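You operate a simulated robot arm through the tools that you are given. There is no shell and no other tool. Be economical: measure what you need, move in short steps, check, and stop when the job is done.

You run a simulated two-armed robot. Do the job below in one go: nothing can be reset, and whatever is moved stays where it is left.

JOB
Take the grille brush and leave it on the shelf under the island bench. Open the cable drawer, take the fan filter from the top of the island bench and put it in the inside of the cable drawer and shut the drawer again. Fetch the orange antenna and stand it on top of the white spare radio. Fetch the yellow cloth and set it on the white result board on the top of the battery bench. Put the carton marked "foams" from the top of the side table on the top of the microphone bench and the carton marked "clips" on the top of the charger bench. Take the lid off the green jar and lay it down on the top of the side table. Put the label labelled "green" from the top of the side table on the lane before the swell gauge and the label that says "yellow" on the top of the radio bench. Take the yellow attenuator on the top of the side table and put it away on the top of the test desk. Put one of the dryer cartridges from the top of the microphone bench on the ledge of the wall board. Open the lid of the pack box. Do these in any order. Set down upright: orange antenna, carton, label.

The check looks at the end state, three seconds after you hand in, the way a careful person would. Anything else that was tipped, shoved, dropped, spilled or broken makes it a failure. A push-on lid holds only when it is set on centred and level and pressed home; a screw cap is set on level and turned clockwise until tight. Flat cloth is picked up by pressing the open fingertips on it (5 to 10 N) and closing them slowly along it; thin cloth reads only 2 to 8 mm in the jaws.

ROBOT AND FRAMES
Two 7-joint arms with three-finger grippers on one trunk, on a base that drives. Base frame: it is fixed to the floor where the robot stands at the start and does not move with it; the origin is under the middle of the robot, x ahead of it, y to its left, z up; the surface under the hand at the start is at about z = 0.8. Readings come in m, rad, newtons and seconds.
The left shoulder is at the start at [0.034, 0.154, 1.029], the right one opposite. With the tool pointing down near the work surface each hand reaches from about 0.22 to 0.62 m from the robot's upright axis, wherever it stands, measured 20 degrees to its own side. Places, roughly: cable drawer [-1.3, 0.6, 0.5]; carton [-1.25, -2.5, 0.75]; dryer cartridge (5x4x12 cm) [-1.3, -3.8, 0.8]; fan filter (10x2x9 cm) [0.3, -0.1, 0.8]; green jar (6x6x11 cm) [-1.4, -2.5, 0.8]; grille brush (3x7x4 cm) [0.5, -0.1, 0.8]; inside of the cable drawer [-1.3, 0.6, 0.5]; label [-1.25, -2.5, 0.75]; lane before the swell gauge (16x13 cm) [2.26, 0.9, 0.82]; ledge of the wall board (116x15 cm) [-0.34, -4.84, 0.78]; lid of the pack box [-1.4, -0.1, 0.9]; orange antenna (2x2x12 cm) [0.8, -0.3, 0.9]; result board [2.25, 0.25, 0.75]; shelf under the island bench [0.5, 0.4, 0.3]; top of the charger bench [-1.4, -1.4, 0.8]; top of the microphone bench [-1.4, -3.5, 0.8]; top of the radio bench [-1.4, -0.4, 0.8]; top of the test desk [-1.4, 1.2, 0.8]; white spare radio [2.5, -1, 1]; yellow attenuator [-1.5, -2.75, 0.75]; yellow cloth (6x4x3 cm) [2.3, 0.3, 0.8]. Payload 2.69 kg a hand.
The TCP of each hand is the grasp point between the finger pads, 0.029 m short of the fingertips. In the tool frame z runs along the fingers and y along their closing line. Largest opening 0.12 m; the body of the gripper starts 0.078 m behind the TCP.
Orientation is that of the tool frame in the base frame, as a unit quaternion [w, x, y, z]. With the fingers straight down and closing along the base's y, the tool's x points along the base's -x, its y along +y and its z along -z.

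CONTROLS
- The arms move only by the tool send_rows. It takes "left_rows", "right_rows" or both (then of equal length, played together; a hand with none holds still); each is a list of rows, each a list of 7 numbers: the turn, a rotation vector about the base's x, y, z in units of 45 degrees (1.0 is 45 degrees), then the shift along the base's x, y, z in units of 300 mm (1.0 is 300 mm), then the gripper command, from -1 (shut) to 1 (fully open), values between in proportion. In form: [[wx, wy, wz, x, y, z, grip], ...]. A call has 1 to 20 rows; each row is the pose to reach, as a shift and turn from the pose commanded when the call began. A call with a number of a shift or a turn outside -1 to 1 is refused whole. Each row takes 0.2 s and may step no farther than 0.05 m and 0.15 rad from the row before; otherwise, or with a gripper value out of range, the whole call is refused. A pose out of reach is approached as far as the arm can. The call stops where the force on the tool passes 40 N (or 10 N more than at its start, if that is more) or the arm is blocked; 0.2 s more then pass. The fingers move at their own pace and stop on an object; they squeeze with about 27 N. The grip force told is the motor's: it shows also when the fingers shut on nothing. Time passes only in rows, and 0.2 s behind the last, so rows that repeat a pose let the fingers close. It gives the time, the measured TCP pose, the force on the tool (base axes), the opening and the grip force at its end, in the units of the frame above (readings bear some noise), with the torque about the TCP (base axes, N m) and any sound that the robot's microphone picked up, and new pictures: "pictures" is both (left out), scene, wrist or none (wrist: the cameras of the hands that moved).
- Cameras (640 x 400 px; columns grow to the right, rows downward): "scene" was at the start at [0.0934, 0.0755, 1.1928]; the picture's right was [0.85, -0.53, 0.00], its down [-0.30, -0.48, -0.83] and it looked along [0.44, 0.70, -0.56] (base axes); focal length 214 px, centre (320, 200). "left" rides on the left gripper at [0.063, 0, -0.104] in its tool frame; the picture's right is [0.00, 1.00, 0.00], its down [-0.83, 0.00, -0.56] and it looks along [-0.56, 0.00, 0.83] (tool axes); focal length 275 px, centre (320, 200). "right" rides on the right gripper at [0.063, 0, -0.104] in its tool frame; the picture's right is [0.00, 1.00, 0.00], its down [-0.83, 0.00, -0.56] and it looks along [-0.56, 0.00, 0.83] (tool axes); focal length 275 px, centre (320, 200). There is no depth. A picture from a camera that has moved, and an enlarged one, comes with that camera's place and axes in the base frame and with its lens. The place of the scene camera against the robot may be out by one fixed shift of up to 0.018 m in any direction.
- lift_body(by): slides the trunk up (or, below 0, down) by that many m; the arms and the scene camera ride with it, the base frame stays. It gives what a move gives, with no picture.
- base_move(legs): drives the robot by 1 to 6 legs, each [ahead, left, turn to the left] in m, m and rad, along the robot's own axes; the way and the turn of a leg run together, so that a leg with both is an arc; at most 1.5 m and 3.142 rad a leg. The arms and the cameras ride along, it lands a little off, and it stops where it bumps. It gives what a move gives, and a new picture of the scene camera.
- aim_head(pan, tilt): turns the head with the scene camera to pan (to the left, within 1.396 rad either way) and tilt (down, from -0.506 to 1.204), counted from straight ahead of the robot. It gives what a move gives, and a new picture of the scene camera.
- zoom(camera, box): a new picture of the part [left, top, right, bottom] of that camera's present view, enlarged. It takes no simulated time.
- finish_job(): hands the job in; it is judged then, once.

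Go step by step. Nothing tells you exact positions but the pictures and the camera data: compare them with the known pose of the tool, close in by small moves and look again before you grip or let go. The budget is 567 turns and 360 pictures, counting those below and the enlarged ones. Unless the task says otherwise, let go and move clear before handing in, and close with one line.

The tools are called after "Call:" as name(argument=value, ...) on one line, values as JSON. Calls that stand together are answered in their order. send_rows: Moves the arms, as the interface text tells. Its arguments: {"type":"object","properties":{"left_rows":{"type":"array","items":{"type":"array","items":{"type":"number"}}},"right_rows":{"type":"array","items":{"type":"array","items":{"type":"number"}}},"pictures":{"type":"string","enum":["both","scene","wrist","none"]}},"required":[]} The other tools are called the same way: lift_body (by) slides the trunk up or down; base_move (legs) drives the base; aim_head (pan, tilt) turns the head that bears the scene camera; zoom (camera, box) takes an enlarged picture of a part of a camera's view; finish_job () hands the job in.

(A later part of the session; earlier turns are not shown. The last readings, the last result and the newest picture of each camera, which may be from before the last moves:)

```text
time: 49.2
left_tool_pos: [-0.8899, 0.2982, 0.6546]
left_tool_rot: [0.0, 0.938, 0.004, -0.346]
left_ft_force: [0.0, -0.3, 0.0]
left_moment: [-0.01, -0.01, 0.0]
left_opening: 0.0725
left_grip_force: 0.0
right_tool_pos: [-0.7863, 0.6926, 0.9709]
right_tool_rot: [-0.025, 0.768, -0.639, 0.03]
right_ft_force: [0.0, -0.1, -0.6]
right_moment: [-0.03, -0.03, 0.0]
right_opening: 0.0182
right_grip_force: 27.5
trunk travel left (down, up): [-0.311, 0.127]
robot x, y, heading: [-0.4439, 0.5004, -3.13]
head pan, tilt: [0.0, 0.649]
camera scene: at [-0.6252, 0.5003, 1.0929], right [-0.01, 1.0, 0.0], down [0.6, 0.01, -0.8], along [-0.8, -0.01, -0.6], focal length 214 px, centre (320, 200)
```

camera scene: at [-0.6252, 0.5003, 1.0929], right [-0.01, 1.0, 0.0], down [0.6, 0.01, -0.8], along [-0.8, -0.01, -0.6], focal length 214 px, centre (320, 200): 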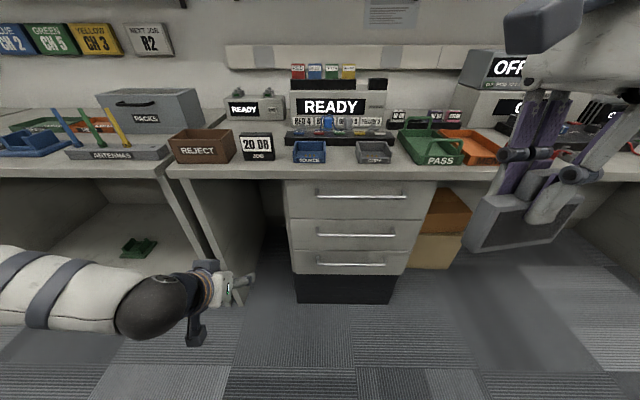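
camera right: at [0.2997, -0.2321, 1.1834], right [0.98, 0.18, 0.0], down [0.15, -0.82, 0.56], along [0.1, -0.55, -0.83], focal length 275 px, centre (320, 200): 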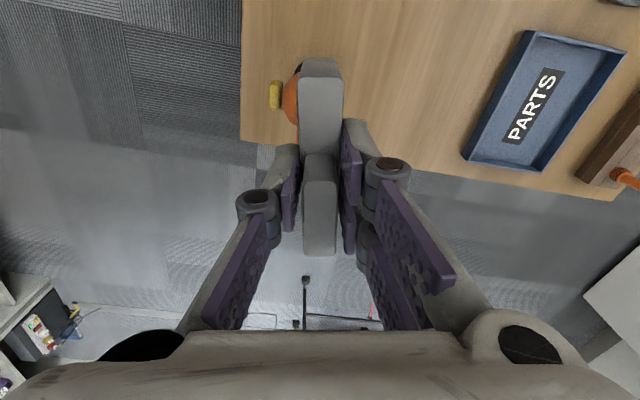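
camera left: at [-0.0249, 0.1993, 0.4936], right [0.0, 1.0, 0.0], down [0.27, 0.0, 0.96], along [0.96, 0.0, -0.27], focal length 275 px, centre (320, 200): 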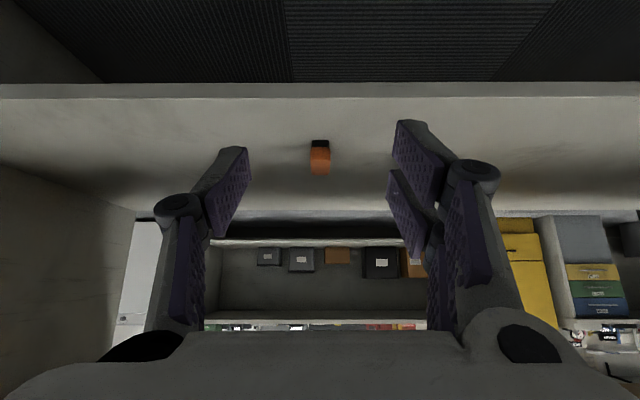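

Three drawers without obvious labels; zooming to find which is the cable drawer.

Call:
zoom(camera="scene", box=[270, 110, 430, 310])

```text
2.00 times, centred on (350, 210) of scene
camera zoom: at [-0.6252, 0.5003, 1.0929], right [-0.01, 1.0, 0.0], down [0.6, 0.01, -0.8], along [-0.8, -0.01, -0.6], focal length 429 px, centre (260, 180)
```

zoom: 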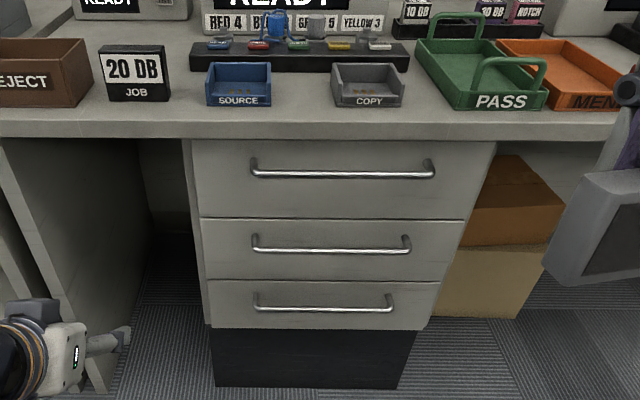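

No labels. I'll use the left wrist camera (precise pose) to measure drawer heights.

Call:
send_rows(left_rows=[[0, 0, 0, 0.1, 0.1, 0, 0.2], [0, 0, 0, 0.2, 0.2, 0, 0.2], [0, 0, 0, 0.3, 0.3, 0, 0.2], [0, 0, 0, 0.3, 0.45, 0, 0.2], [0, 0, 0, 0.3, 0.6, 0, 0.2]], pictures="wrist")

Call:
send_rows(left_rows=[[0, 0, 0, 0, 0, -0.15, 0.2], [0, 0, 0, 0, 0, -0.3, 0.2], [0, 0, 0, 0, 0, -0.45, 0.2]], pictures="wrist")

```text
time: 50.4
left_tool_pos: [-0.7998, 0.4804, 0.6559]
left_tool_rot: [0.001, 0.938, 0.004, -0.346]
left_ft_force: [0.1, 0.0, -0.5]
left_moment: [0.03, -0.02, 0.0]
left_opening: 0.0719
left_grip_force: 0.0
left hand out of reach, approached as far as the arm can: row 3
right_tool_pos: [-0.7868, 0.6955, 0.9712]
right_tool_rot: [-0.025, 0.768, -0.639, 0.03]
right_ft_force: [0.2, 0.1, -0.5]
right_moment: [0.01, 0.0, 0.02]
right_opening: 0.0181
right_grip_force: 26.9
trunk travel left (down, up): [-0.311, 0.127]
robot x, y, heading: [-0.4446, 0.5035, -3.123]
head pan, tilt: [0.0, 0.649]
camera left: at [-0.6842, 0.4787, 0.6936], right [0.01, -1.0, 0.0], down [-0.27, 0.0, 0.96], along [-0.96, -0.01, -0.27], focal length 275 px, centre (320, 200)
```

left: 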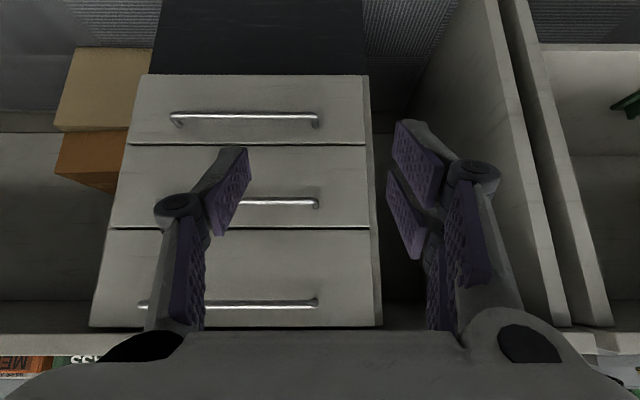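

```text
time: 51.2
left_tool_pos: [-0.8009, 0.4771, 0.5186]
left_tool_rot: [0.001, 0.938, 0.005, -0.345]
left_ft_force: [0.0, -0.3, -0.4]
left_moment: [-0.01, 0.0, 0.01]
left_opening: 0.0719
left_grip_force: 0.1
right_tool_pos: [-0.7864, 0.6923, 0.9711]
right_tool_rot: [-0.026, 0.769, -0.638, 0.03]
right_ft_force: [-0.6, -0.7, -1.0]
right_moment: [-0.02, -0.01, 0.03]
right_opening: 0.0183
right_grip_force: 26.6
trunk travel left (down, up): [-0.311, 0.127]
robot x, y, heading: [-0.4468, 0.5012, -3.13]
head pan, tilt: [0.0, 0.649]
camera left: at [-0.6848, 0.4772, 0.5575], right [0.0, -1.0, 0.0], down [-0.27, 0.0, 0.96], along [-0.96, 0.0, -0.27], focal length 275 px, centre (320, 200)
```

left: 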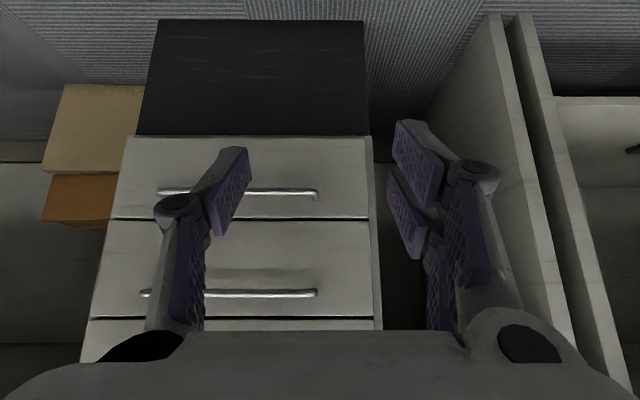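

Measured: drawer fronts at x≈-1.14, the middle drawer spans z 0.46–0.61, so it's the cable drawer. Its handle is at x≈-1.105, z≈0.579, y 0.48–0.735. I'll rotate the left hand to point forward with vertical closing.

Call:
send_rows(left_rows=[[0, 0.18, 0, 0.1, 0, 0.03, 0.2], [0, 0.36, 0, 0.1, 0, 0.06, 0.2], [0, 0.54, 0, 0.1, 0, 0.09, 0.2], [0, 0.72, 0, 0.1, 0, 0.12, 0.2], [0, 0.9, 0, 0.1, 0, 0.15, 0.2], [0, 1.0, 0, 0.1, 0, 0.2, 0.2]], pictures="none")

Call:
send_rows(left_rows=[[-0.18, 0, 0, 0, 0, 0, 0.2], [-0.36, 0, 0, 0, 0, 0, 0.2], [-0.54, 0, 0, 0, 0, 0, 0.2], [-0.72, 0, 0, 0, 0, 0, 0.2], [-0.9, 0, 0, 0, 0, 0, 0.2], [-1, 0, 0, 0, 0, 0, 0.2]], pictures="none")

Call:
send_rows(left_rows=[[-0.18, 0, 0, 0, 0, 0, 0.2], [-0.36, 0, 0, 0, 0, 0, 0.2], [-0.54, 0, 0, 0, 0, 0, 0.2], [-0.72, 0, 0, 0, 0, 0, 0.2], [-0.9, 0, 0, 0, 0, 0, 0.2], [-1, 0, 0, 0, 0, 0, 0.2]], pictures="wrist")

```text
time: 52.6
left_tool_pos: [-0.8403, 0.4851, 0.5503]
left_tool_rot: [-0.001, 0.734, 0.005, -0.679]
left_ft_force: [-0.5, 0.2, -0.5]
left_moment: [0.02, 0.0, -0.01]
left_opening: 0.0721
left_grip_force: 0.1
left hand out of reach, approached as far as the arm can: row 4, 5, 6
right_tool_pos: [-0.7868, 0.6917, 0.9704]
right_tool_rot: [-0.025, 0.768, -0.639, 0.029]
right_ft_force: [0.5, -0.6, -0.9]
right_moment: [0.03, 0.0, -0.01]
right_opening: 0.0181
right_grip_force: 26.9
trunk travel left (down, up): [-0.311, 0.127]
robot x, y, heading: [-0.4475, 0.5056, -3.128]
head pan, tilt: [0.0, 0.649]
```

```text
time: 54.0
left_tool_pos: [-0.8446, 0.4857, 0.5459]
left_tool_rot: [0.28, 0.679, -0.257, -0.628]
left_ft_force: [0.1, -0.5, 0.9]
left_moment: [-0.03, 0.02, 0.02]
left_opening: 0.0724
left_grip_force: 0.0
left hand out of reach, approached as far as the arm can: row 3, 4, 5, 6
right_tool_pos: [-0.7873, 0.6917, 0.9718]
right_tool_rot: [-0.027, 0.768, -0.639, 0.029]
right_ft_force: [0.0, 0.0, -0.6]
right_moment: [0.0, -0.01, 0.02]
right_opening: 0.0182
right_grip_force: 27.1
trunk travel left (down, up): [-0.311, 0.127]
robot x, y, heading: [-0.4456, 0.5051, -3.126]
head pan, tilt: [0.0, 0.649]
```

```text
time: 55.4
left_tool_pos: [-0.853, 0.4809, 0.5425]
left_tool_rot: [0.519, 0.52, -0.478, -0.481]
left_ft_force: [-0.4, 0.2, 0.1]
left_moment: [0.04, 0.0, 0.03]
left_opening: 0.0721
left_grip_force: 0.1
left hand out of reach, approached as far as the arm can: row 2, 3, 4, 5, 6
right_tool_pos: [-0.7869, 0.6917, 0.971]
right_tool_rot: [-0.026, 0.768, -0.639, 0.03]
right_ft_force: [-0.5, -0.3, -0.4]
right_moment: [0.01, 0.0, 0.01]
right_opening: 0.0184
right_grip_force: 26.9
trunk travel left (down, up): [-0.311, 0.127]
robot x, y, heading: [-0.4449, 0.5046, -3.125]
head pan, tilt: [0.0, 0.649]
camera left: at [-0.7428, 0.4257, 0.5412], right [0.0, 0.0, 1.0], down [0.49, 0.87, 0.0], along [-0.87, 0.49, 0.0], focal length 275 px, centre (320, 200)
```

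left: 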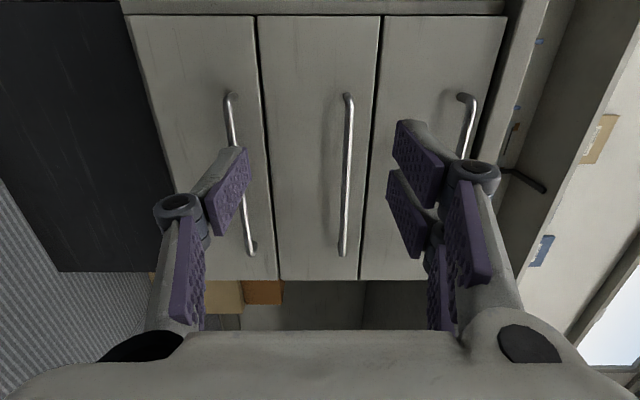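

The handle line is at z≈0.577, y 0.48–0.725. Moving the hand onto it.

Call:
send_rows(left_rows=[[0, 0, 0, -0.1, 0.04, 0.04, 0.2], [0, 0, 0, -0.24, 0.08, 0.08, 0.2], [0, 0, 0, -0.38, 0.12, 0.11, 0.2], [0, 0, 0, -0.52, 0.16, 0.12, 0.2], [0, 0, 0, -0.65, 0.2, 0.12, 0.2]], pictures="wrist")

```text
time: 56.6
left_tool_pos: [-1.0435, 0.5175, 0.5918]
left_tool_rot: [0.518, 0.521, -0.478, -0.482]
left_ft_force: [0.7, 0.2, -0.6]
left_moment: [0.01, -0.02, -0.01]
left_opening: 0.0718
left_grip_force: 0.0
left hand out of reach, approached as far as the arm can: row 3, 4, 5
right_tool_pos: [-0.7858, 0.6923, 0.9708]
right_tool_rot: [-0.025, 0.768, -0.639, 0.029]
right_ft_force: [-1.4, -0.4, -0.8]
right_moment: [0.03, -0.02, 0.0]
right_opening: 0.0184
right_grip_force: 27.0
trunk travel left (down, up): [-0.311, 0.127]
robot x, y, heading: [-0.447, 0.503, -3.13]
head pan, tilt: [0.0, 0.649]
camera left: at [-0.9336, 0.4613, 0.59], right [0.0, 0.0, 1.0], down [0.49, 0.87, 0.0], along [-0.87, 0.49, 0.0], focal length 275 px, centre (320, 200)
```

left: 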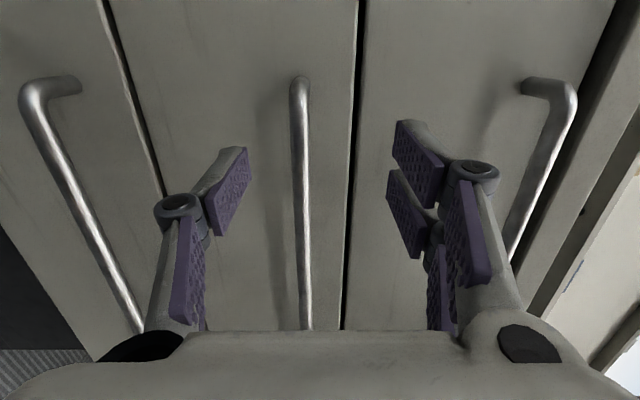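

Handle lies between the fingers. I'll drive the base forward a little, then trim height.

Call:
base_move(legs=[[0.05, 0, 0]])

Call:
send_rows(left_rows=[[0, 0, 0, 0, 0, -0.04, 0.2]], pictures="wrist")

```text
time: 57.5
left_tool_pos: [-1.0922, 0.5162, 0.5912]
left_tool_rot: [0.518, 0.522, -0.477, -0.482]
left_ft_force: [-0.1, -0.1, 0.4]
left_moment: [0.0, 0.01, -0.03]
left_opening: 0.072
left_grip_force: 0.1
right_tool_pos: [-0.8373, 0.6929, 0.9714]
right_tool_rot: [-0.026, 0.768, -0.639, 0.029]
right_ft_force: [0.2, -0.4, -0.9]
right_moment: [0.0, 0.0, -0.01]
right_opening: 0.0181
right_grip_force: 27.0
trunk travel left (down, up): [-0.311, 0.127]
robot x, y, heading: [-0.4941, 0.5054, -3.131]
head pan, tilt: [0.0, 0.649]
camera scene: at [-0.6758, 0.4995, 1.0927], right [-0.01, 1.0, 0.0], down [0.61, 0.01, -0.8], along [-0.8, -0.01, -0.61], focal length 214 px, centre (320, 200)
```

scene: 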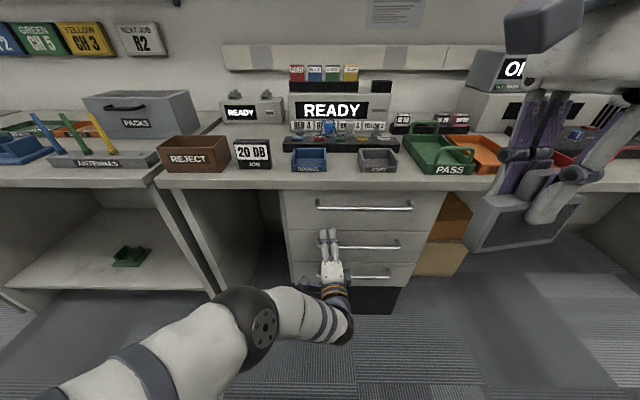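

```text
time: 58.0
left_tool_pos: [-1.0917, 0.5128, 0.5808]
left_tool_rot: [0.518, 0.521, -0.479, -0.482]
left_ft_force: [0.6, -1.2, -0.3]
left_moment: [0.02, 0.0, 0.03]
left_opening: 0.0719
left_grip_force: 0.0
left hand out of reach, approached as far as the arm can: row 1
right_tool_pos: [-0.835, 0.6921, 0.9709]
right_tool_rot: [-0.026, 0.769, -0.638, 0.029]
right_ft_force: [-0.1, 0.9, -0.6]
right_moment: [0.0, 0.03, 0.02]
right_opening: 0.0183
right_grip_force: 26.9
trunk travel left (down, up): [-0.311, 0.127]
robot x, y, heading: [-0.4967, 0.4971, -3.132]
head pan, tilt: [0.0, 0.649]
camera left: at [-0.9821, 0.4561, 0.5802], right [0.0, 0.0, 1.0], down [0.49, 0.87, 0.0], along [-0.87, 0.49, 0.0], focal length 275 px, centre (320, 200)
```

left: 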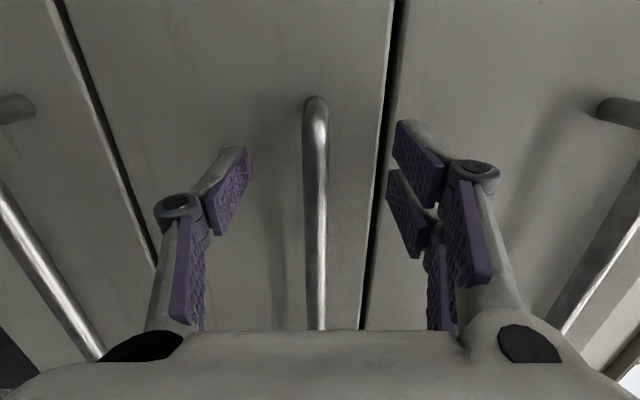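

Handle is centred between the fingers; closing on it.

Call:
send_rows(left_rows=[[0, 0, 0, 0, 0, 0, -0.4], [0, 0, 0, 0, 0, 0, -1], [0, 0, 0, 0, 0, 0, -1], [0, 0, 0, 0, 0, 0, -1]], pictures="wrist")

```text
time: 59.0
left_tool_pos: [-1.0928, 0.5124, 0.5785]
left_tool_rot: [0.517, 0.522, -0.479, -0.481]
left_ft_force: [1.2, -0.8, -11.7]
left_moment: [-0.92, 0.3, -0.6]
left_opening: 0.011
left_grip_force: 38.1
right_tool_pos: [-0.8363, 0.6931, 0.9702]
right_tool_rot: [-0.026, 0.768, -0.639, 0.03]
right_ft_force: [0.4, -0.5, 0.4]
right_moment: [0.02, 0.01, 0.02]
right_opening: 0.0182
right_grip_force: 27.1
trunk travel left (down, up): [-0.311, 0.127]
robot x, y, heading: [-0.4897, 0.5031, -3.127]
head pan, tilt: [0.0, 0.649]
camera left: at [-0.9819, 0.4562, 0.579], right [0.0, 0.0, 1.0], down [0.49, 0.87, 0.0], along [-0.87, 0.49, 0.0], focal length 275 px, centre (320, 200)
```

left: 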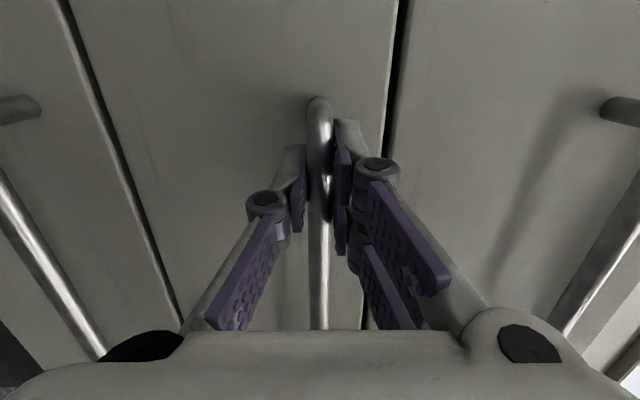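

Gripped. Now pull the drawer open by driving straight back.

Call:
base_move(legs=[[-0.26, 0, 0]])

```text
time: 60.8
left_tool_pos: [-0.8302, 0.5129, 0.5792]
left_tool_rot: [0.518, 0.524, -0.477, -0.479]
left_ft_force: [-1.5, -25.9, -19.6]
left_moment: [-0.77, 0.05, 0.2]
left_opening: 0.0109
left_grip_force: 37.6
right_tool_pos: [-0.5761, 0.6943, 0.971]
right_tool_rot: [-0.026, 0.768, -0.639, 0.03]
right_ft_force: [0.3, -0.7, -0.9]
right_moment: [-0.02, -0.01, 0.01]
right_opening: 0.0183
right_grip_force: 26.9
trunk travel left (down, up): [-0.311, 0.127]
robot x, y, heading: [-0.2334, 0.5043, -3.13]
head pan, tilt: [0.0, 0.649]
camera scene: at [-0.4147, 0.5016, 1.0926], right [-0.01, 1.0, 0.0], down [0.61, 0.01, -0.8], along [-0.8, -0.01, -0.61], focal length 214 px, centre (320, 200)
```

scene: 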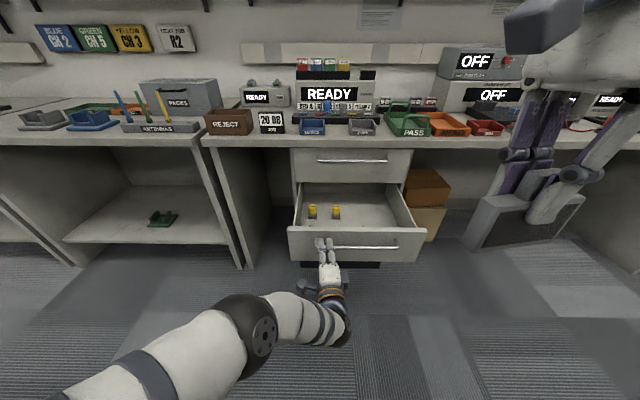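

The drawer is open about 0.26 m, with two small yellow items at its left. I'll release the handle, raise the left hand clear, and straighten the right hand.

Call:
send_rows(left_rows=[[0, 0, 0, 0, 0, 0, -0.3], [0, 0, 0, 0, 0, 0, 0.2], [0, 0, 0, 0.1, 0, 0, 0.2], [0, 0, 0, 0.22, 0, 0.02, 0.2], [0, 0, 0, 0.3, 0, 0.13, 0.2], [0, 0, 0, 0.33, 0, 0.28, 0.2], [0, 0, 0, 0.33, 0, 0.43, 0.2], [0, 0, 0, 0.33, -0.05, 0.58, 0.2], [0, 0, 0, 0.33, -0.15, 0.7, 0.2], [0, 0, 0, 0.33, -0.3, 0.75, 0.2]], right_rows=[[0, 0.1, 0, 0, 0, 0, -1], [0, 0.1, 0, 0, 0, 0, -1], [0, 0.1, 0, 0, 0, 0, -1], [0, 0.1, 0, 0, 0, 0, -1], [0, 0.1, 0, 0, 0, 0, -1], [0, 0.1, 0, 0, 0, 0, -1], [0, 0.1, 0, 0, 0, 0, -1], [0, 0.1, 0, 0, 0, 0, -1], [0, 0.1, 0, 0, 0, 0, -1], [0, 0.1, 0, 0, 0, 0, -1]], pictures="none")

Call:
send_rows(right_rows=[[0, 0, 0.18, 0, 0, 0, -1], [0, 0, 0.36, 0, 0, 0, -1], [0, 0, 0.54, 0, 0, 0, -1], [0, 0, 0.72, 0, 0, 0, -1], [0, 0, 0.9, 0, 0, 0, -1]], pictures="none")

Call:
send_rows(right_rows=[[0, 0, 0.18, 0, 0, 0, -1], [0, 0, 0.36, 0, 0, 0, -1], [0, 0, 0.54, 0, 0, 0, -1], [0, 0, 0.72, 0, 0, 0, -1], [0, 0, 0.89, 0, 0, 0, -1]], pictures="scene")

```text
time: 63.0
left_tool_pos: [-0.731, 0.4235, 0.8041]
left_tool_rot: [0.518, 0.523, -0.477, -0.48]
left_ft_force: [0.8, 0.2, -0.1]
left_moment: [0.0, 0.0, 0.0]
left_opening: 0.0719
left_grip_force: 0.0
right_tool_pos: [-0.5749, 0.697, 0.9714]
right_tool_rot: [0.0, 0.769, -0.639, -0.002]
right_ft_force: [-1.0, 0.0, -0.9]
right_moment: [0.03, 0.03, -0.04]
right_opening: 0.0183
right_grip_force: 27.2
trunk travel left (down, up): [-0.311, 0.127]
robot x, y, heading: [-0.2337, 0.5049, -3.128]
head pan, tilt: [0.0, 0.649]
```

```text
time: 64.2
left_tool_pos: [-0.731, 0.4235, 0.8045]
left_tool_rot: [0.518, 0.524, -0.476, -0.479]
left_ft_force: [-0.3, 0.1, -0.1]
left_moment: [-0.03, 0.01, 0.03]
left_opening: 0.072
left_grip_force: 0.1
right_tool_pos: [-0.5745, 0.6965, 0.9702]
right_tool_rot: [0.0, 0.943, -0.334, -0.001]
right_ft_force: [-0.1, 0.5, 0.5]
right_moment: [0.0, 0.01, 0.0]
right_opening: 0.0182
right_grip_force: 27.0
trunk travel left (down, up): [-0.311, 0.127]
robot x, y, heading: [-0.2334, 0.5058, -3.128]
head pan, tilt: [0.0, 0.649]
```

```text
time: 65.4
left_tool_pos: [-0.7319, 0.4236, 0.8033]
left_tool_rot: [0.518, 0.523, -0.477, -0.48]
left_ft_force: [0.0, -0.3, 0.0]
left_moment: [0.01, 0.01, 0.0]
left_opening: 0.0718
left_grip_force: 0.1
right_tool_pos: [-0.5755, 0.6952, 0.9716]
right_tool_rot: [0.001, 1.0, 0.01, -0.001]
right_ft_force: [0.7, 0.3, 0.0]
right_moment: [0.0, 0.0, 0.03]
right_opening: 0.0184
right_grip_force: 27.2
trunk travel left (down, up): [-0.311, 0.127]
robot x, y, heading: [-0.2348, 0.5074, -3.128]
head pan, tilt: [0.0, 0.649]
camera scene: at [-0.4135, 0.5031, 1.0928], right [-0.01, 1.0, 0.0], down [0.6, 0.01, -0.8], along [-0.8, -0.01, -0.6], focal length 214 px, centre (320, 200)
```

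scene: 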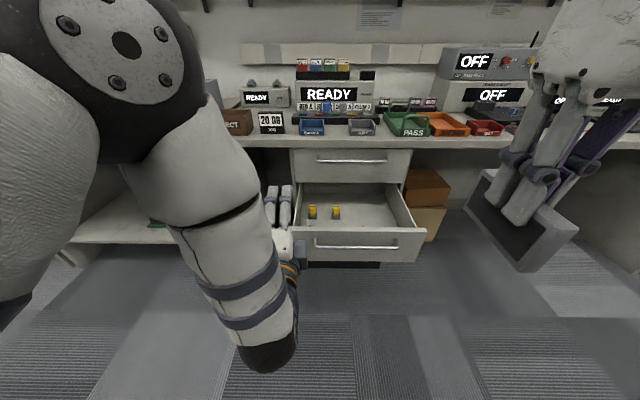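

Drive closer with the filter and check from the right wrist camera.

Call:
base_move(legs=[[0.2, 0, 0]])

Call:
send_rows(right_rows=[[0, 0, 0, -0.15, 0, 0, -1], [0, 0, 0, -0.3, 0.03, 0, -1], [0, 0, 0, -0.45, 0.06, 0, -1], [0, 0, 0, -0.6, 0.08, 0, -1]], pictures="wrist")

```text
time: 67.0
left_tool_pos: [-0.9322, 0.4213, 0.8038]
left_tool_rot: [0.519, 0.523, -0.477, -0.479]
left_ft_force: [0.5, 0.0, -0.5]
left_moment: [0.02, -0.02, -0.04]
left_opening: 0.0719
left_grip_force: 0.1
right_tool_pos: [-0.7761, 0.6939, 0.9711]
right_tool_rot: [0.0, 1.0, 0.009, -0.001]
right_ft_force: [0.1, -0.6, -0.7]
right_moment: [-0.01, -0.03, -0.02]
right_opening: 0.0181
right_grip_force: 26.9
trunk travel left (down, up): [-0.311, 0.127]
robot x, y, heading: [-0.4299, 0.5022, -3.125]
head pan, tilt: [0.0, 0.649]
camera scene: at [-0.6139, 0.5005, 1.0927], right [-0.01, 1.0, 0.0], down [0.6, 0.01, -0.8], along [-0.8, -0.01, -0.61], focal length 214 px, centre (320, 200)
```

scene: 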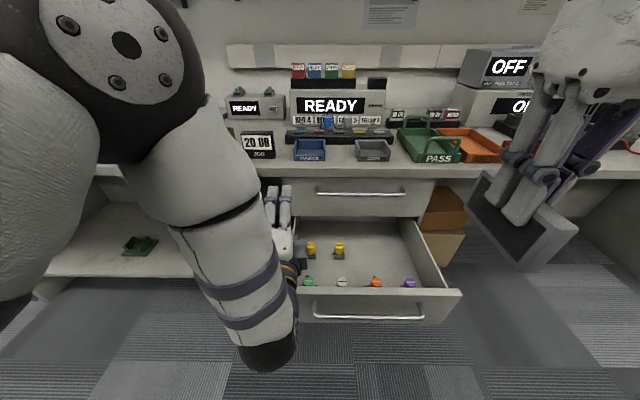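

```text
time: 68.0
left_tool_pos: [-0.9321, 0.42, 0.8035]
left_tool_rot: [0.518, 0.523, -0.477, -0.48]
left_ft_force: [-0.2, 0.7, -0.5]
left_moment: [0.03, -0.01, 0.0]
left_opening: 0.0719
left_grip_force: 0.0
right_tool_pos: [-0.9558, 0.717, 0.9714]
right_tool_rot: [-0.001, 1.0, 0.01, -0.002]
right_ft_force: [-0.7, -0.1, -0.2]
right_moment: [0.02, 0.0, -0.02]
right_opening: 0.0186
right_grip_force: 27.1
trunk travel left (down, up): [-0.311, 0.127]
robot x, y, heading: [-0.4312, 0.5011, -3.13]
head pan, tilt: [0.0, 0.649]
camera right: at [-0.8929, 0.7188, 1.0758], right [0.02, -1.0, 0.0], down [-0.83, -0.02, 0.56], along [-0.56, -0.01, -0.83], focal length 275 px, centre (320, 200)
```

right: 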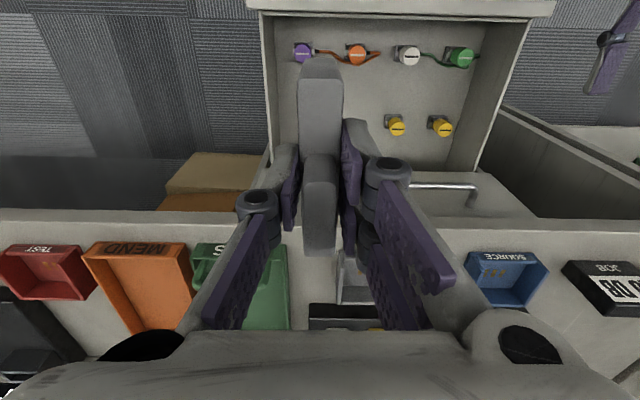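

Free space in the drawer lies behind the purple/orange connectors, around (-1.03, 0.70). Drive a bit closer and lower the filter there.

Call:
base_move(legs=[[0.065, 0, 0]])

Call:
send_rows(right_rows=[[0, 0, 0, 0, -0.02, -0.1, -1], [0, 0, 0, 0, -0.04, -0.25, -1], [0, 0, 0, 0, -0.05, -0.4, -1], [0, 0, 0, 0, -0.05, -0.55, -1], [0, 0, 0, 0, -0.05, -0.7, -1]], pictures="both")

```text
time: 69.0
left_tool_pos: [-0.9971, 0.4203, 0.8028]
left_tool_rot: [0.518, 0.523, -0.477, -0.479]
left_ft_force: [-0.4, 0.5, -0.8]
left_moment: [0.0, 0.01, 0.0]
left_opening: 0.0723
left_grip_force: 0.2
right_tool_pos: [-1.0206, 0.7178, 0.9712]
right_tool_rot: [0.001, 1.0, 0.008, 0.0]
right_ft_force: [-0.7, -0.3, -0.9]
right_moment: [0.03, -0.03, 0.03]
right_opening: 0.0183
right_grip_force: 27.3
trunk travel left (down, up): [-0.311, 0.127]
robot x, y, heading: [-0.4988, 0.4999, -3.128]
head pan, tilt: [0.0, 0.649]
camera scene: at [-0.679, 0.4997, 1.0927], right [-0.01, 1.0, 0.0], down [0.61, 0.01, -0.8], along [-0.8, -0.01, -0.61], focal length 214 px, centre (320, 200)
```

scene: 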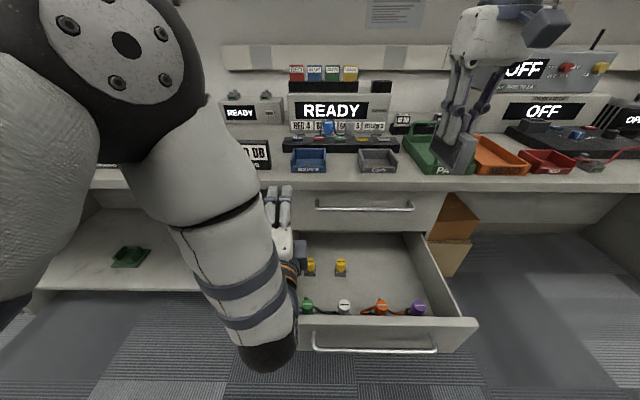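

```text
time: 70.2
left_tool_pos: [-0.9972, 0.4204, 0.8031]
left_tool_rot: [0.519, 0.523, -0.477, -0.479]
left_ft_force: [1.2, 0.6, -0.3]
left_moment: [0.01, -0.02, 0.0]
left_opening: 0.0721
left_grip_force: 0.1
right_tool_pos: [-1.0213, 0.7022, 0.7614]
right_tool_rot: [0.001, 1.0, 0.008, -0.002]
right_ft_force: [-0.1, -0.1, -0.5]
right_moment: [-0.01, 0.0, -0.01]
right_opening: 0.0181
right_grip_force: 27.3
trunk travel left (down, up): [-0.311, 0.127]
robot x, y, heading: [-0.5008, 0.502, -3.126]
head pan, tilt: [0.0, 0.649]
camera scene: at [-0.6785, 0.4997, 1.0928], right [-0.01, 1.0, 0.0], down [0.6, 0.01, -0.8], along [-0.8, -0.01, -0.6], focal length 214 px, centre (320, 200)
camera right: at [-0.9568, 0.7032, 0.8656], right [0.02, -1.0, 0.0], down [-0.83, -0.02, 0.56], along [-0.56, -0.01, -0.83], focal length 275 px, centre (320, 200)
```

scene: 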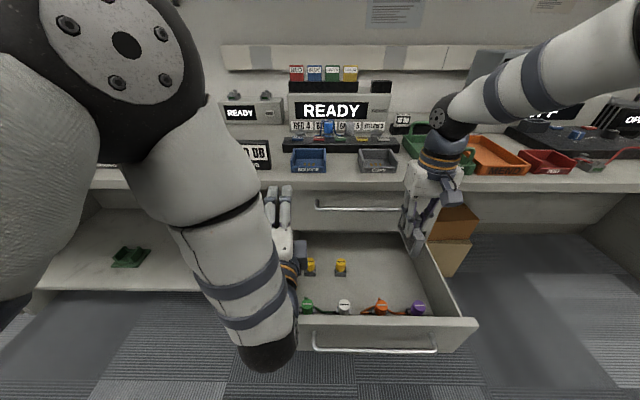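
right: 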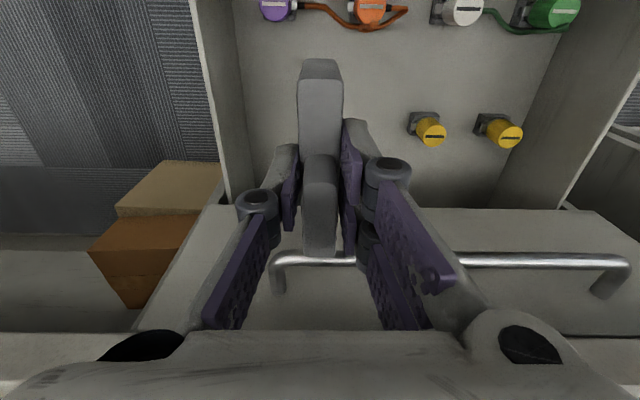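

Call:
send_rows(right_rows=[[0, 0, 0, 0, 0, -0.15, -1], [0, 0, 0, 0, 0, -0.3, -1], [0, 0, 0, 0, 0, -0.45, -1], [0, 0, 0, 0, 0, -0.57, -1], [0, 0, 0, 0, 0, -0.65, -1]], pictures="wrist")

```text
time: 71.4
left_tool_pos: [-0.997, 0.4195, 0.8039]
left_tool_rot: [0.519, 0.523, -0.477, -0.479]
left_ft_force: [-0.3, -0.5, -0.1]
left_moment: [0.01, -0.01, 0.01]
left_opening: 0.0721
left_grip_force: 0.1
right_tool_pos: [-1.0194, 0.7022, 0.5666]
right_tool_rot: [-0.001, 1.0, 0.009, -0.001]
right_ft_force: [-0.1, -1.3, -0.7]
right_moment: [0.0, 0.0, -0.01]
right_opening: 0.0181
right_grip_force: 27.1
trunk travel left (down, up): [-0.311, 0.127]
robot x, y, heading: [-0.4929, 0.5031, -3.136]
head pan, tilt: [0.0, 0.649]
camera right: at [-0.956, 0.7034, 0.6711], right [0.02, -1.0, 0.0], down [-0.83, -0.02, 0.56], along [-0.56, -0.01, -0.83], focal length 275 px, centre (320, 200)
```

right: 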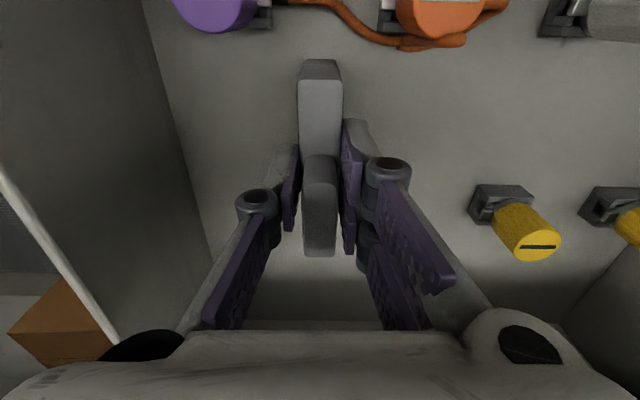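

Call:
send_rows(right_rows=[[0, 0, 0, 0, 0, -0.025, -1], [0, 0, 0, 0, 0, -0.035, -1]], pictures="none")

Call:
send_rows(right_rows=[[0, 0, 0, 0, 0, -0.015, -1], [0, 0, 0, 0, 0, -0.02, -1]], pictures="none")

Call:
send_rows(right_rows=[[0, 0, 0, 0, 0, -0.015, -1], [0, 0, 0, 0, 0, -0.02, -1]], pictures="wrist")

```text
time: 72.0
left_tool_pos: [-0.9962, 0.4206, 0.8045]
left_tool_rot: [0.519, 0.523, -0.477, -0.48]
left_ft_force: [-0.3, -0.6, -0.3]
left_moment: [0.01, 0.01, 0.0]
left_opening: 0.0722
left_grip_force: 0.1
right_tool_pos: [-1.0197, 0.7021, 0.5555]
right_tool_rot: [0.0, 1.0, 0.009, -0.001]
right_ft_force: [-0.5, -0.4, -1.2]
right_moment: [0.0, 0.01, -0.01]
right_opening: 0.0181
right_grip_force: 27.2
trunk travel left (down, up): [-0.311, 0.127]
robot x, y, heading: [-0.4974, 0.501, -3.126]
head pan, tilt: [0.0, 0.649]
```

```text
time: 72.6
left_tool_pos: [-0.9968, 0.4203, 0.8035]
left_tool_rot: [0.519, 0.523, -0.476, -0.48]
left_ft_force: [0.6, -0.7, 0.9]
left_moment: [0.02, -0.04, -0.01]
left_opening: 0.0716
left_grip_force: 0.1
right_tool_pos: [-1.0203, 0.7015, 0.5508]
right_tool_rot: [0.001, 1.0, 0.008, -0.001]
right_ft_force: [0.1, 0.1, -0.4]
right_moment: [-0.01, 0.02, -0.01]
right_opening: 0.0181
right_grip_force: 27.5
trunk travel left (down, up): [-0.311, 0.127]
robot x, y, heading: [-0.4963, 0.4993, -3.131]
head pan, tilt: [0.0, 0.649]
```

```text
time: 73.2
left_tool_pos: [-0.995, 0.4208, 0.8044]
left_tool_rot: [0.519, 0.523, -0.476, -0.48]
left_ft_force: [0.1, 0.2, 0.2]
left_moment: [-0.01, -0.01, -0.05]
left_opening: 0.0721
left_grip_force: 0.1
right_tool_pos: [-1.0215, 0.7015, 0.5461]
right_tool_rot: [0.0, 1.0, 0.009, -0.004]
right_ft_force: [-0.5, 2.0, 20.6]
right_moment: [0.04, 0.13, 0.0]
right_opening: 0.0183
right_grip_force: 27.2
trunk travel left (down, up): [-0.311, 0.127]
robot x, y, heading: [-0.4986, 0.503, -3.13]
head pan, tilt: [0.0, 0.649]
camera right: at [-0.9572, 0.7031, 0.6502], right [0.02, -1.0, 0.0], down [-0.83, -0.02, 0.56], along [-0.56, -0.01, -0.83], focal length 275 px, centre (320, 200)
```

right: 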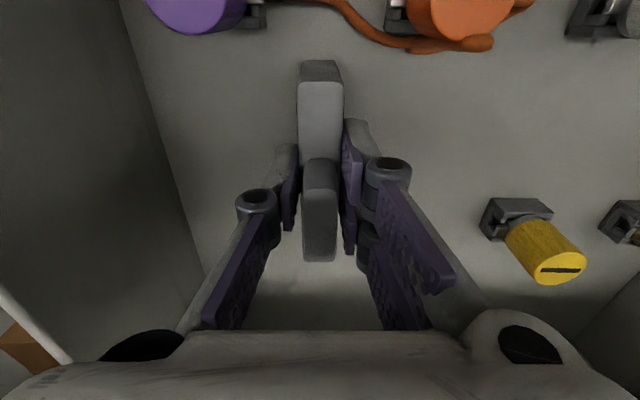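

Filter touches the drawer floor. Release and rise straight up.

Call:
send_rows(right_rows=[[0, 0, 0, 0, 0, 0.008, -0.5], [0, 0, 0, 0, 0, 0.008, 0], [0, 0, 0, 0, 0, 0.008, 0], [0, 0, 0, 0, 0, 0.12, 0], [0, 0, 0, 0, 0, 0.27, 0], [0, 0, 0, 0, 0, 0.42, 0], [0, 0, 0, 0, 0, 0.57, 0], [0, 0, 0, 0, 0, 0.72, 0], [0, 0, 0, 0, 0, 0.87, 0], [0, 0, 0, 0, 0, 1, 0]], pictures="wrist")

```text
time: 75.4
left_tool_pos: [-0.9963, 0.4197, 0.8038]
left_tool_rot: [0.519, 0.524, -0.476, -0.479]
left_ft_force: [0.2, -0.3, -0.3]
left_moment: [-0.03, 0.01, 0.01]
left_opening: 0.072
left_grip_force: 0.1
right_tool_pos: [-1.0203, 0.7045, 0.8431]
right_tool_rot: [0.0, 1.0, 0.007, 0.0]
right_ft_force: [0.0, -0.2, -0.8]
right_moment: [0.0, -0.01, 0.03]
right_opening: 0.0598
right_grip_force: 0.1
trunk travel left (down, up): [-0.311, 0.127]
robot x, y, heading: [-0.4945, 0.5046, -3.128]
head pan, tilt: [0.0, 0.649]
camera right: at [-0.9564, 0.705, 0.9479], right [0.02, -1.0, 0.0], down [-0.83, -0.02, 0.56], along [-0.56, -0.01, -0.83], focal length 275 px, centre (320, 200)
```

right: 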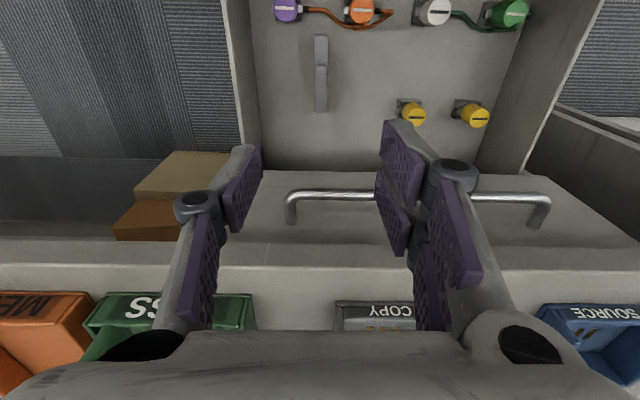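

The filter stands in the drawer. Back off and bring the left hand to the handle to close it.

Call:
base_move(legs=[[-0.3, 0, 0]])

Call:
send_rows(left_rows=[[0, 0, 0, 0.12, 0.05, -0.05, 0.2], [0, 0, 0, 0.2, 0.1, -0.15, 0.2], [0, 0, 0, 0.2, 0.18, -0.27, 0.2], [0, 0, 0, 0.2, 0.26, -0.39, 0.2], [0, 0, 0, 0.2, 0.34, -0.51, 0.2], [0, 0, 0, 0.2, 0.38, -0.63, 0.2], [0, 0, 0, 0.2, 0.38, -0.72, 0.2]], pictures="both")

```text
time: 77.5
left_tool_pos: [-0.6939, 0.4224, 0.804]
left_tool_rot: [0.519, 0.525, -0.476, -0.478]
left_ft_force: [0.2, -0.6, 0.2]
left_moment: [0.03, 0.02, 0.02]
left_opening: 0.072
left_grip_force: 0.0
right_tool_pos: [-0.719, 0.7056, 0.8428]
right_tool_rot: [0.001, 1.0, 0.01, 0.0]
right_ft_force: [0.9, 0.2, 0.4]
right_moment: [0.04, 0.03, 0.03]
right_opening: 0.06
right_grip_force: 0.1
trunk travel left (down, up): [-0.311, 0.127]
robot x, y, heading: [-0.1971, 0.5053, -3.131]
head pan, tilt: [0.0, 0.649]
camera scene: at [-0.3761, 0.5035, 1.0929], right [-0.02, 1.0, 0.0], down [0.6, 0.01, -0.8], along [-0.8, -0.01, -0.6], focal length 214 px, centre (320, 200)
```

scene: 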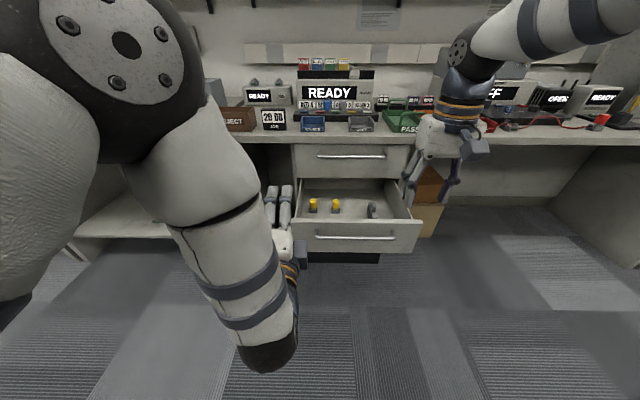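

```text
time: 79.1
left_tool_pos: [-0.6388, 0.5172, 0.5967]
left_tool_rot: [0.519, 0.524, -0.477, -0.478]
left_ft_force: [0.5, -0.2, 0.3]
left_moment: [0.01, 0.01, -0.02]
left_opening: 0.0721
left_grip_force: 0.1
left hand out of reach, approached as far as the arm can: row 3, 4, 5, 6, 7
right_tool_pos: [-0.7177, 0.7059, 0.8419]
right_tool_rot: [0.002, 1.0, 0.01, -0.001]
right_ft_force: [0.4, 0.1, -0.4]
right_moment: [-0.01, 0.0, -0.01]
right_opening: 0.06
right_grip_force: 0.1
trunk travel left (down, up): [-0.311, 0.127]
robot x, y, heading: [-0.1989, 0.5061, -3.127]
head pan, tilt: [0.0, 0.649]
camera scene: at [-0.3765, 0.5035, 1.0928], right [-0.02, 1.0, 0.0], down [0.6, 0.01, -0.8], along [-0.8, -0.01, -0.6], focal length 214 px, centre (320, 200)
camera left: at [-0.5292, 0.4625, 0.5971], right [0.0, 0.0, 1.0], down [0.48, 0.88, 0.0], along [-0.88, 0.48, 0.0], focal length 275 px, centre (320, 200)
```

scene: 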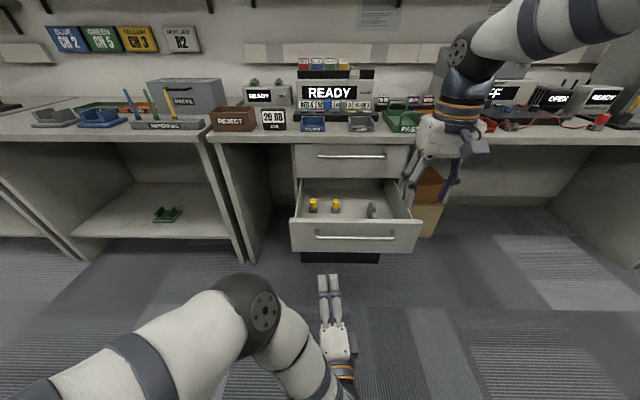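
left: 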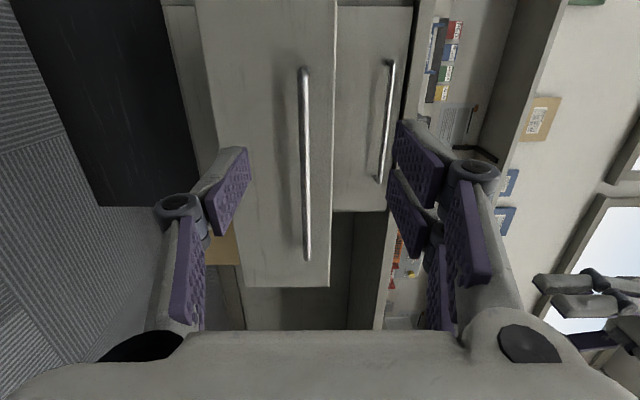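

Call:
lift_body(by=-0.018)

Call:
base_move(legs=[[0.19, -0.05, 0]])

Call:
send_rows(left_rows=[[0, 0, 0, 0, 0, 0, 0.2]], pictures="wrist")

```text
time: 79.7
left_tool_pos: [-0.6391, 0.5162, 0.5812]
left_tool_rot: [0.518, 0.525, -0.477, -0.477]
left_ft_force: [-0.1, 0.4, 0.2]
left_moment: [-0.01, -0.02, -0.02]
left_opening: 0.0721
left_grip_force: 0.1
right_tool_pos: [-0.7176, 0.7045, 0.8261]
right_tool_rot: [0.001, 1.0, 0.011, -0.001]
right_ft_force: [0.1, 0.0, 0.8]
right_moment: [0.01, -0.02, 0.0]
right_opening: 0.0601
right_grip_force: 0.1
trunk travel left (down, up): [-0.293, 0.145]
robot x, y, heading: [-0.1975, 0.5048, -3.128]
head pan, tilt: [0.0, 0.649]
```

```text
time: 81.3
left_tool_pos: [-0.8284, 0.5645, 0.5806]
left_tool_rot: [0.52, 0.525, -0.476, -0.477]
left_ft_force: [0.2, 0.0, 0.0]
left_moment: [0.0, -0.01, 0.0]
left_opening: 0.0719
left_grip_force: 0.0
right_tool_pos: [-0.9091, 0.7523, 0.8243]
right_tool_rot: [0.001, 1.0, 0.01, 0.0]
right_ft_force: [0.2, -0.7, -0.9]
right_moment: [0.01, -0.02, -0.01]
right_opening: 0.0598
right_grip_force: 0.0
trunk travel left (down, up): [-0.293, 0.145]
robot x, y, heading: [-0.3826, 0.5544, -3.128]
head pan, tilt: [0.0, 0.649]
camera scene: at [-0.5712, 0.5502, 1.0744], right [-0.02, 1.0, 0.0], down [0.6, 0.01, -0.8], along [-0.8, -0.01, -0.6], focal length 214 px, centre (320, 200)
```

scene: 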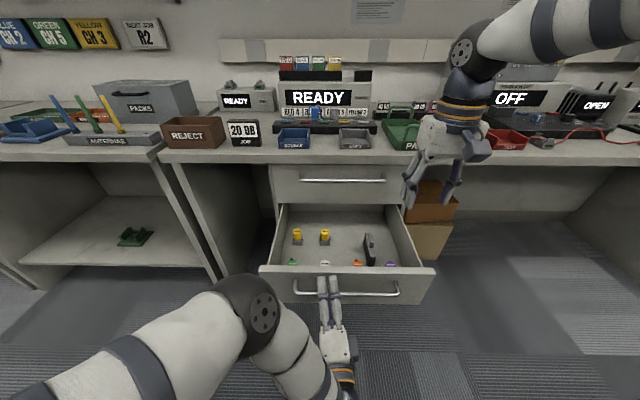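

```text
time: 81.7
left_tool_pos: [-0.8289, 0.5629, 0.5802]
left_tool_rot: [0.519, 0.525, -0.476, -0.478]
left_ft_force: [-0.1, 0.6, -0.2]
left_moment: [0.0, 0.01, 0.02]
left_opening: 0.0721
left_grip_force: 0.1
right_tool_pos: [-0.9092, 0.7522, 0.8246]
right_tool_rot: [0.0, 1.0, 0.011, 0.0]
right_ft_force: [-0.4, -0.8, 0.0]
right_moment: [0.01, -0.01, 0.03]
right_opening: 0.06
right_grip_force: 0.0
trunk travel left (down, up): [-0.293, 0.145]
robot x, y, heading: [-0.3875, 0.552, -3.129]
head pan, tilt: [0.0, 0.649]
camera left: at [-0.7186, 0.5085, 0.5801], right [-0.01, 0.0, 1.0], down [0.48, 0.88, 0.01], along [-0.88, 0.48, 0.0], focal length 275 px, centre (320, 200)
```

left: 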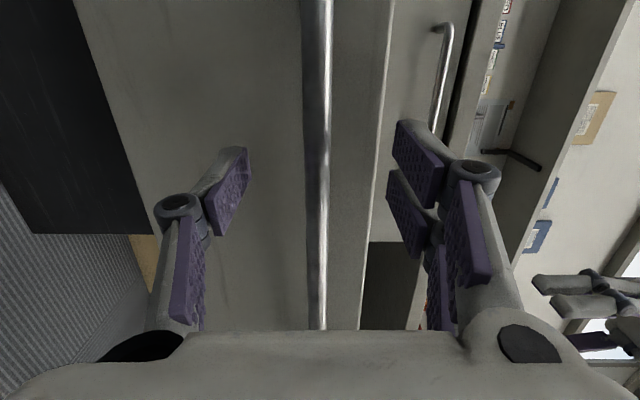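

Grip the handle while raising and retracting the right hand so it stays clear of the bench.

Call:
send_rows(left_rows=[[0, 0, 0, 0, 0, 0, 0.2], [0, 0, 0, 0, 0, 0, 0.2], [0, 0, 0, 0, 0, 0, 0.2], [0, 0, 0, 0, 0, 0, -0.4], [0, 0, 0, 0, 0, 0, -1], [0, 0, 0, 0, 0, 0, -1], [0, 0, 0, 0, 0, 0, -1]], right_rows=[[0, 0, 0, 0.05, 0, 0.12, 0], [0, 0, 0, 0.1, 0, 0.24, 0], [0, 0, 0, 0.2, 0, 0.36, 0], [0, 0, 0, 0.3, 0, 0.46, 0], [0, 0, 0, 0.4, 0, 0.56, 0], [0, 0, 0, 0.5, 0, 0.66, 0], [0, 0, 0, 0.6, 0, 0.7, 0]], pictures="none")

Call:
base_move(legs=[[0.15, 0, 0], [0.09, 0, 0]])

```text
time: 83.3
left_tool_pos: [-0.8275, 0.5632, 0.5798]
left_tool_rot: [0.518, 0.525, -0.478, -0.476]
left_ft_force: [1.7, 0.4, -11.4]
left_moment: [-0.6, -0.1, -0.24]
left_opening: 0.011
left_grip_force: 38.5
right_tool_pos: [-0.7335, 0.7402, 1.0088]
right_tool_rot: [0.001, 1.0, 0.01, 0.0]
right_ft_force: [-0.3, 0.2, -0.5]
right_moment: [0.0, -0.04, -0.04]
right_opening: 0.0604
right_grip_force: 0.1
right hand out of reach, approached as far as the arm can: row 6, 7
trunk travel left (down, up): [-0.293, 0.145]
robot x, y, heading: [-0.3864, 0.5521, -3.121]
head pan, tilt: [0.0, 0.649]
```

```text
time: 85.4
left_tool_pos: [-1.0684, 0.561, 0.5796]
left_tool_rot: [0.517, 0.526, -0.478, -0.477]
left_ft_force: [-0.2, 28.7, -14.5]
left_moment: [-0.51, -0.11, -0.42]
left_opening: 0.011
left_grip_force: 38.1
right_tool_pos: [-0.9738, 0.7369, 1.0081]
right_tool_rot: [0.002, 1.0, 0.012, -0.001]
right_ft_force: [0.1, 0.8, -0.5]
right_moment: [-0.01, 0.0, -0.01]
right_opening: 0.06
right_grip_force: 0.0
trunk travel left (down, up): [-0.293, 0.145]
robot x, y, heading: [-0.6259, 0.5483, -3.124]
head pan, tilt: [0.0, 0.649]
camera scene: at [-0.8108, 0.5477, 1.0743], right [-0.02, 1.0, 0.0], down [0.61, 0.01, -0.8], along [-0.8, -0.02, -0.61], focal length 214 px, centre (320, 200)
```

scene: 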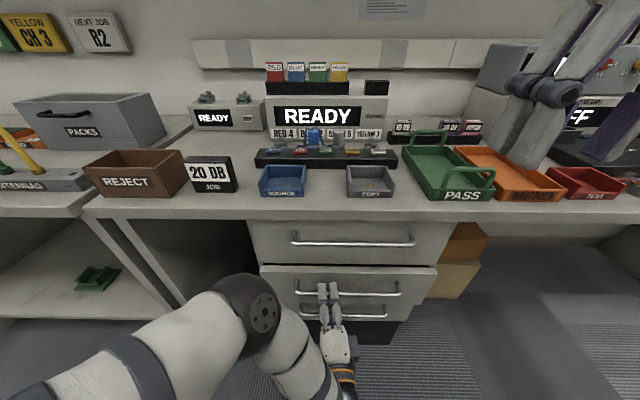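

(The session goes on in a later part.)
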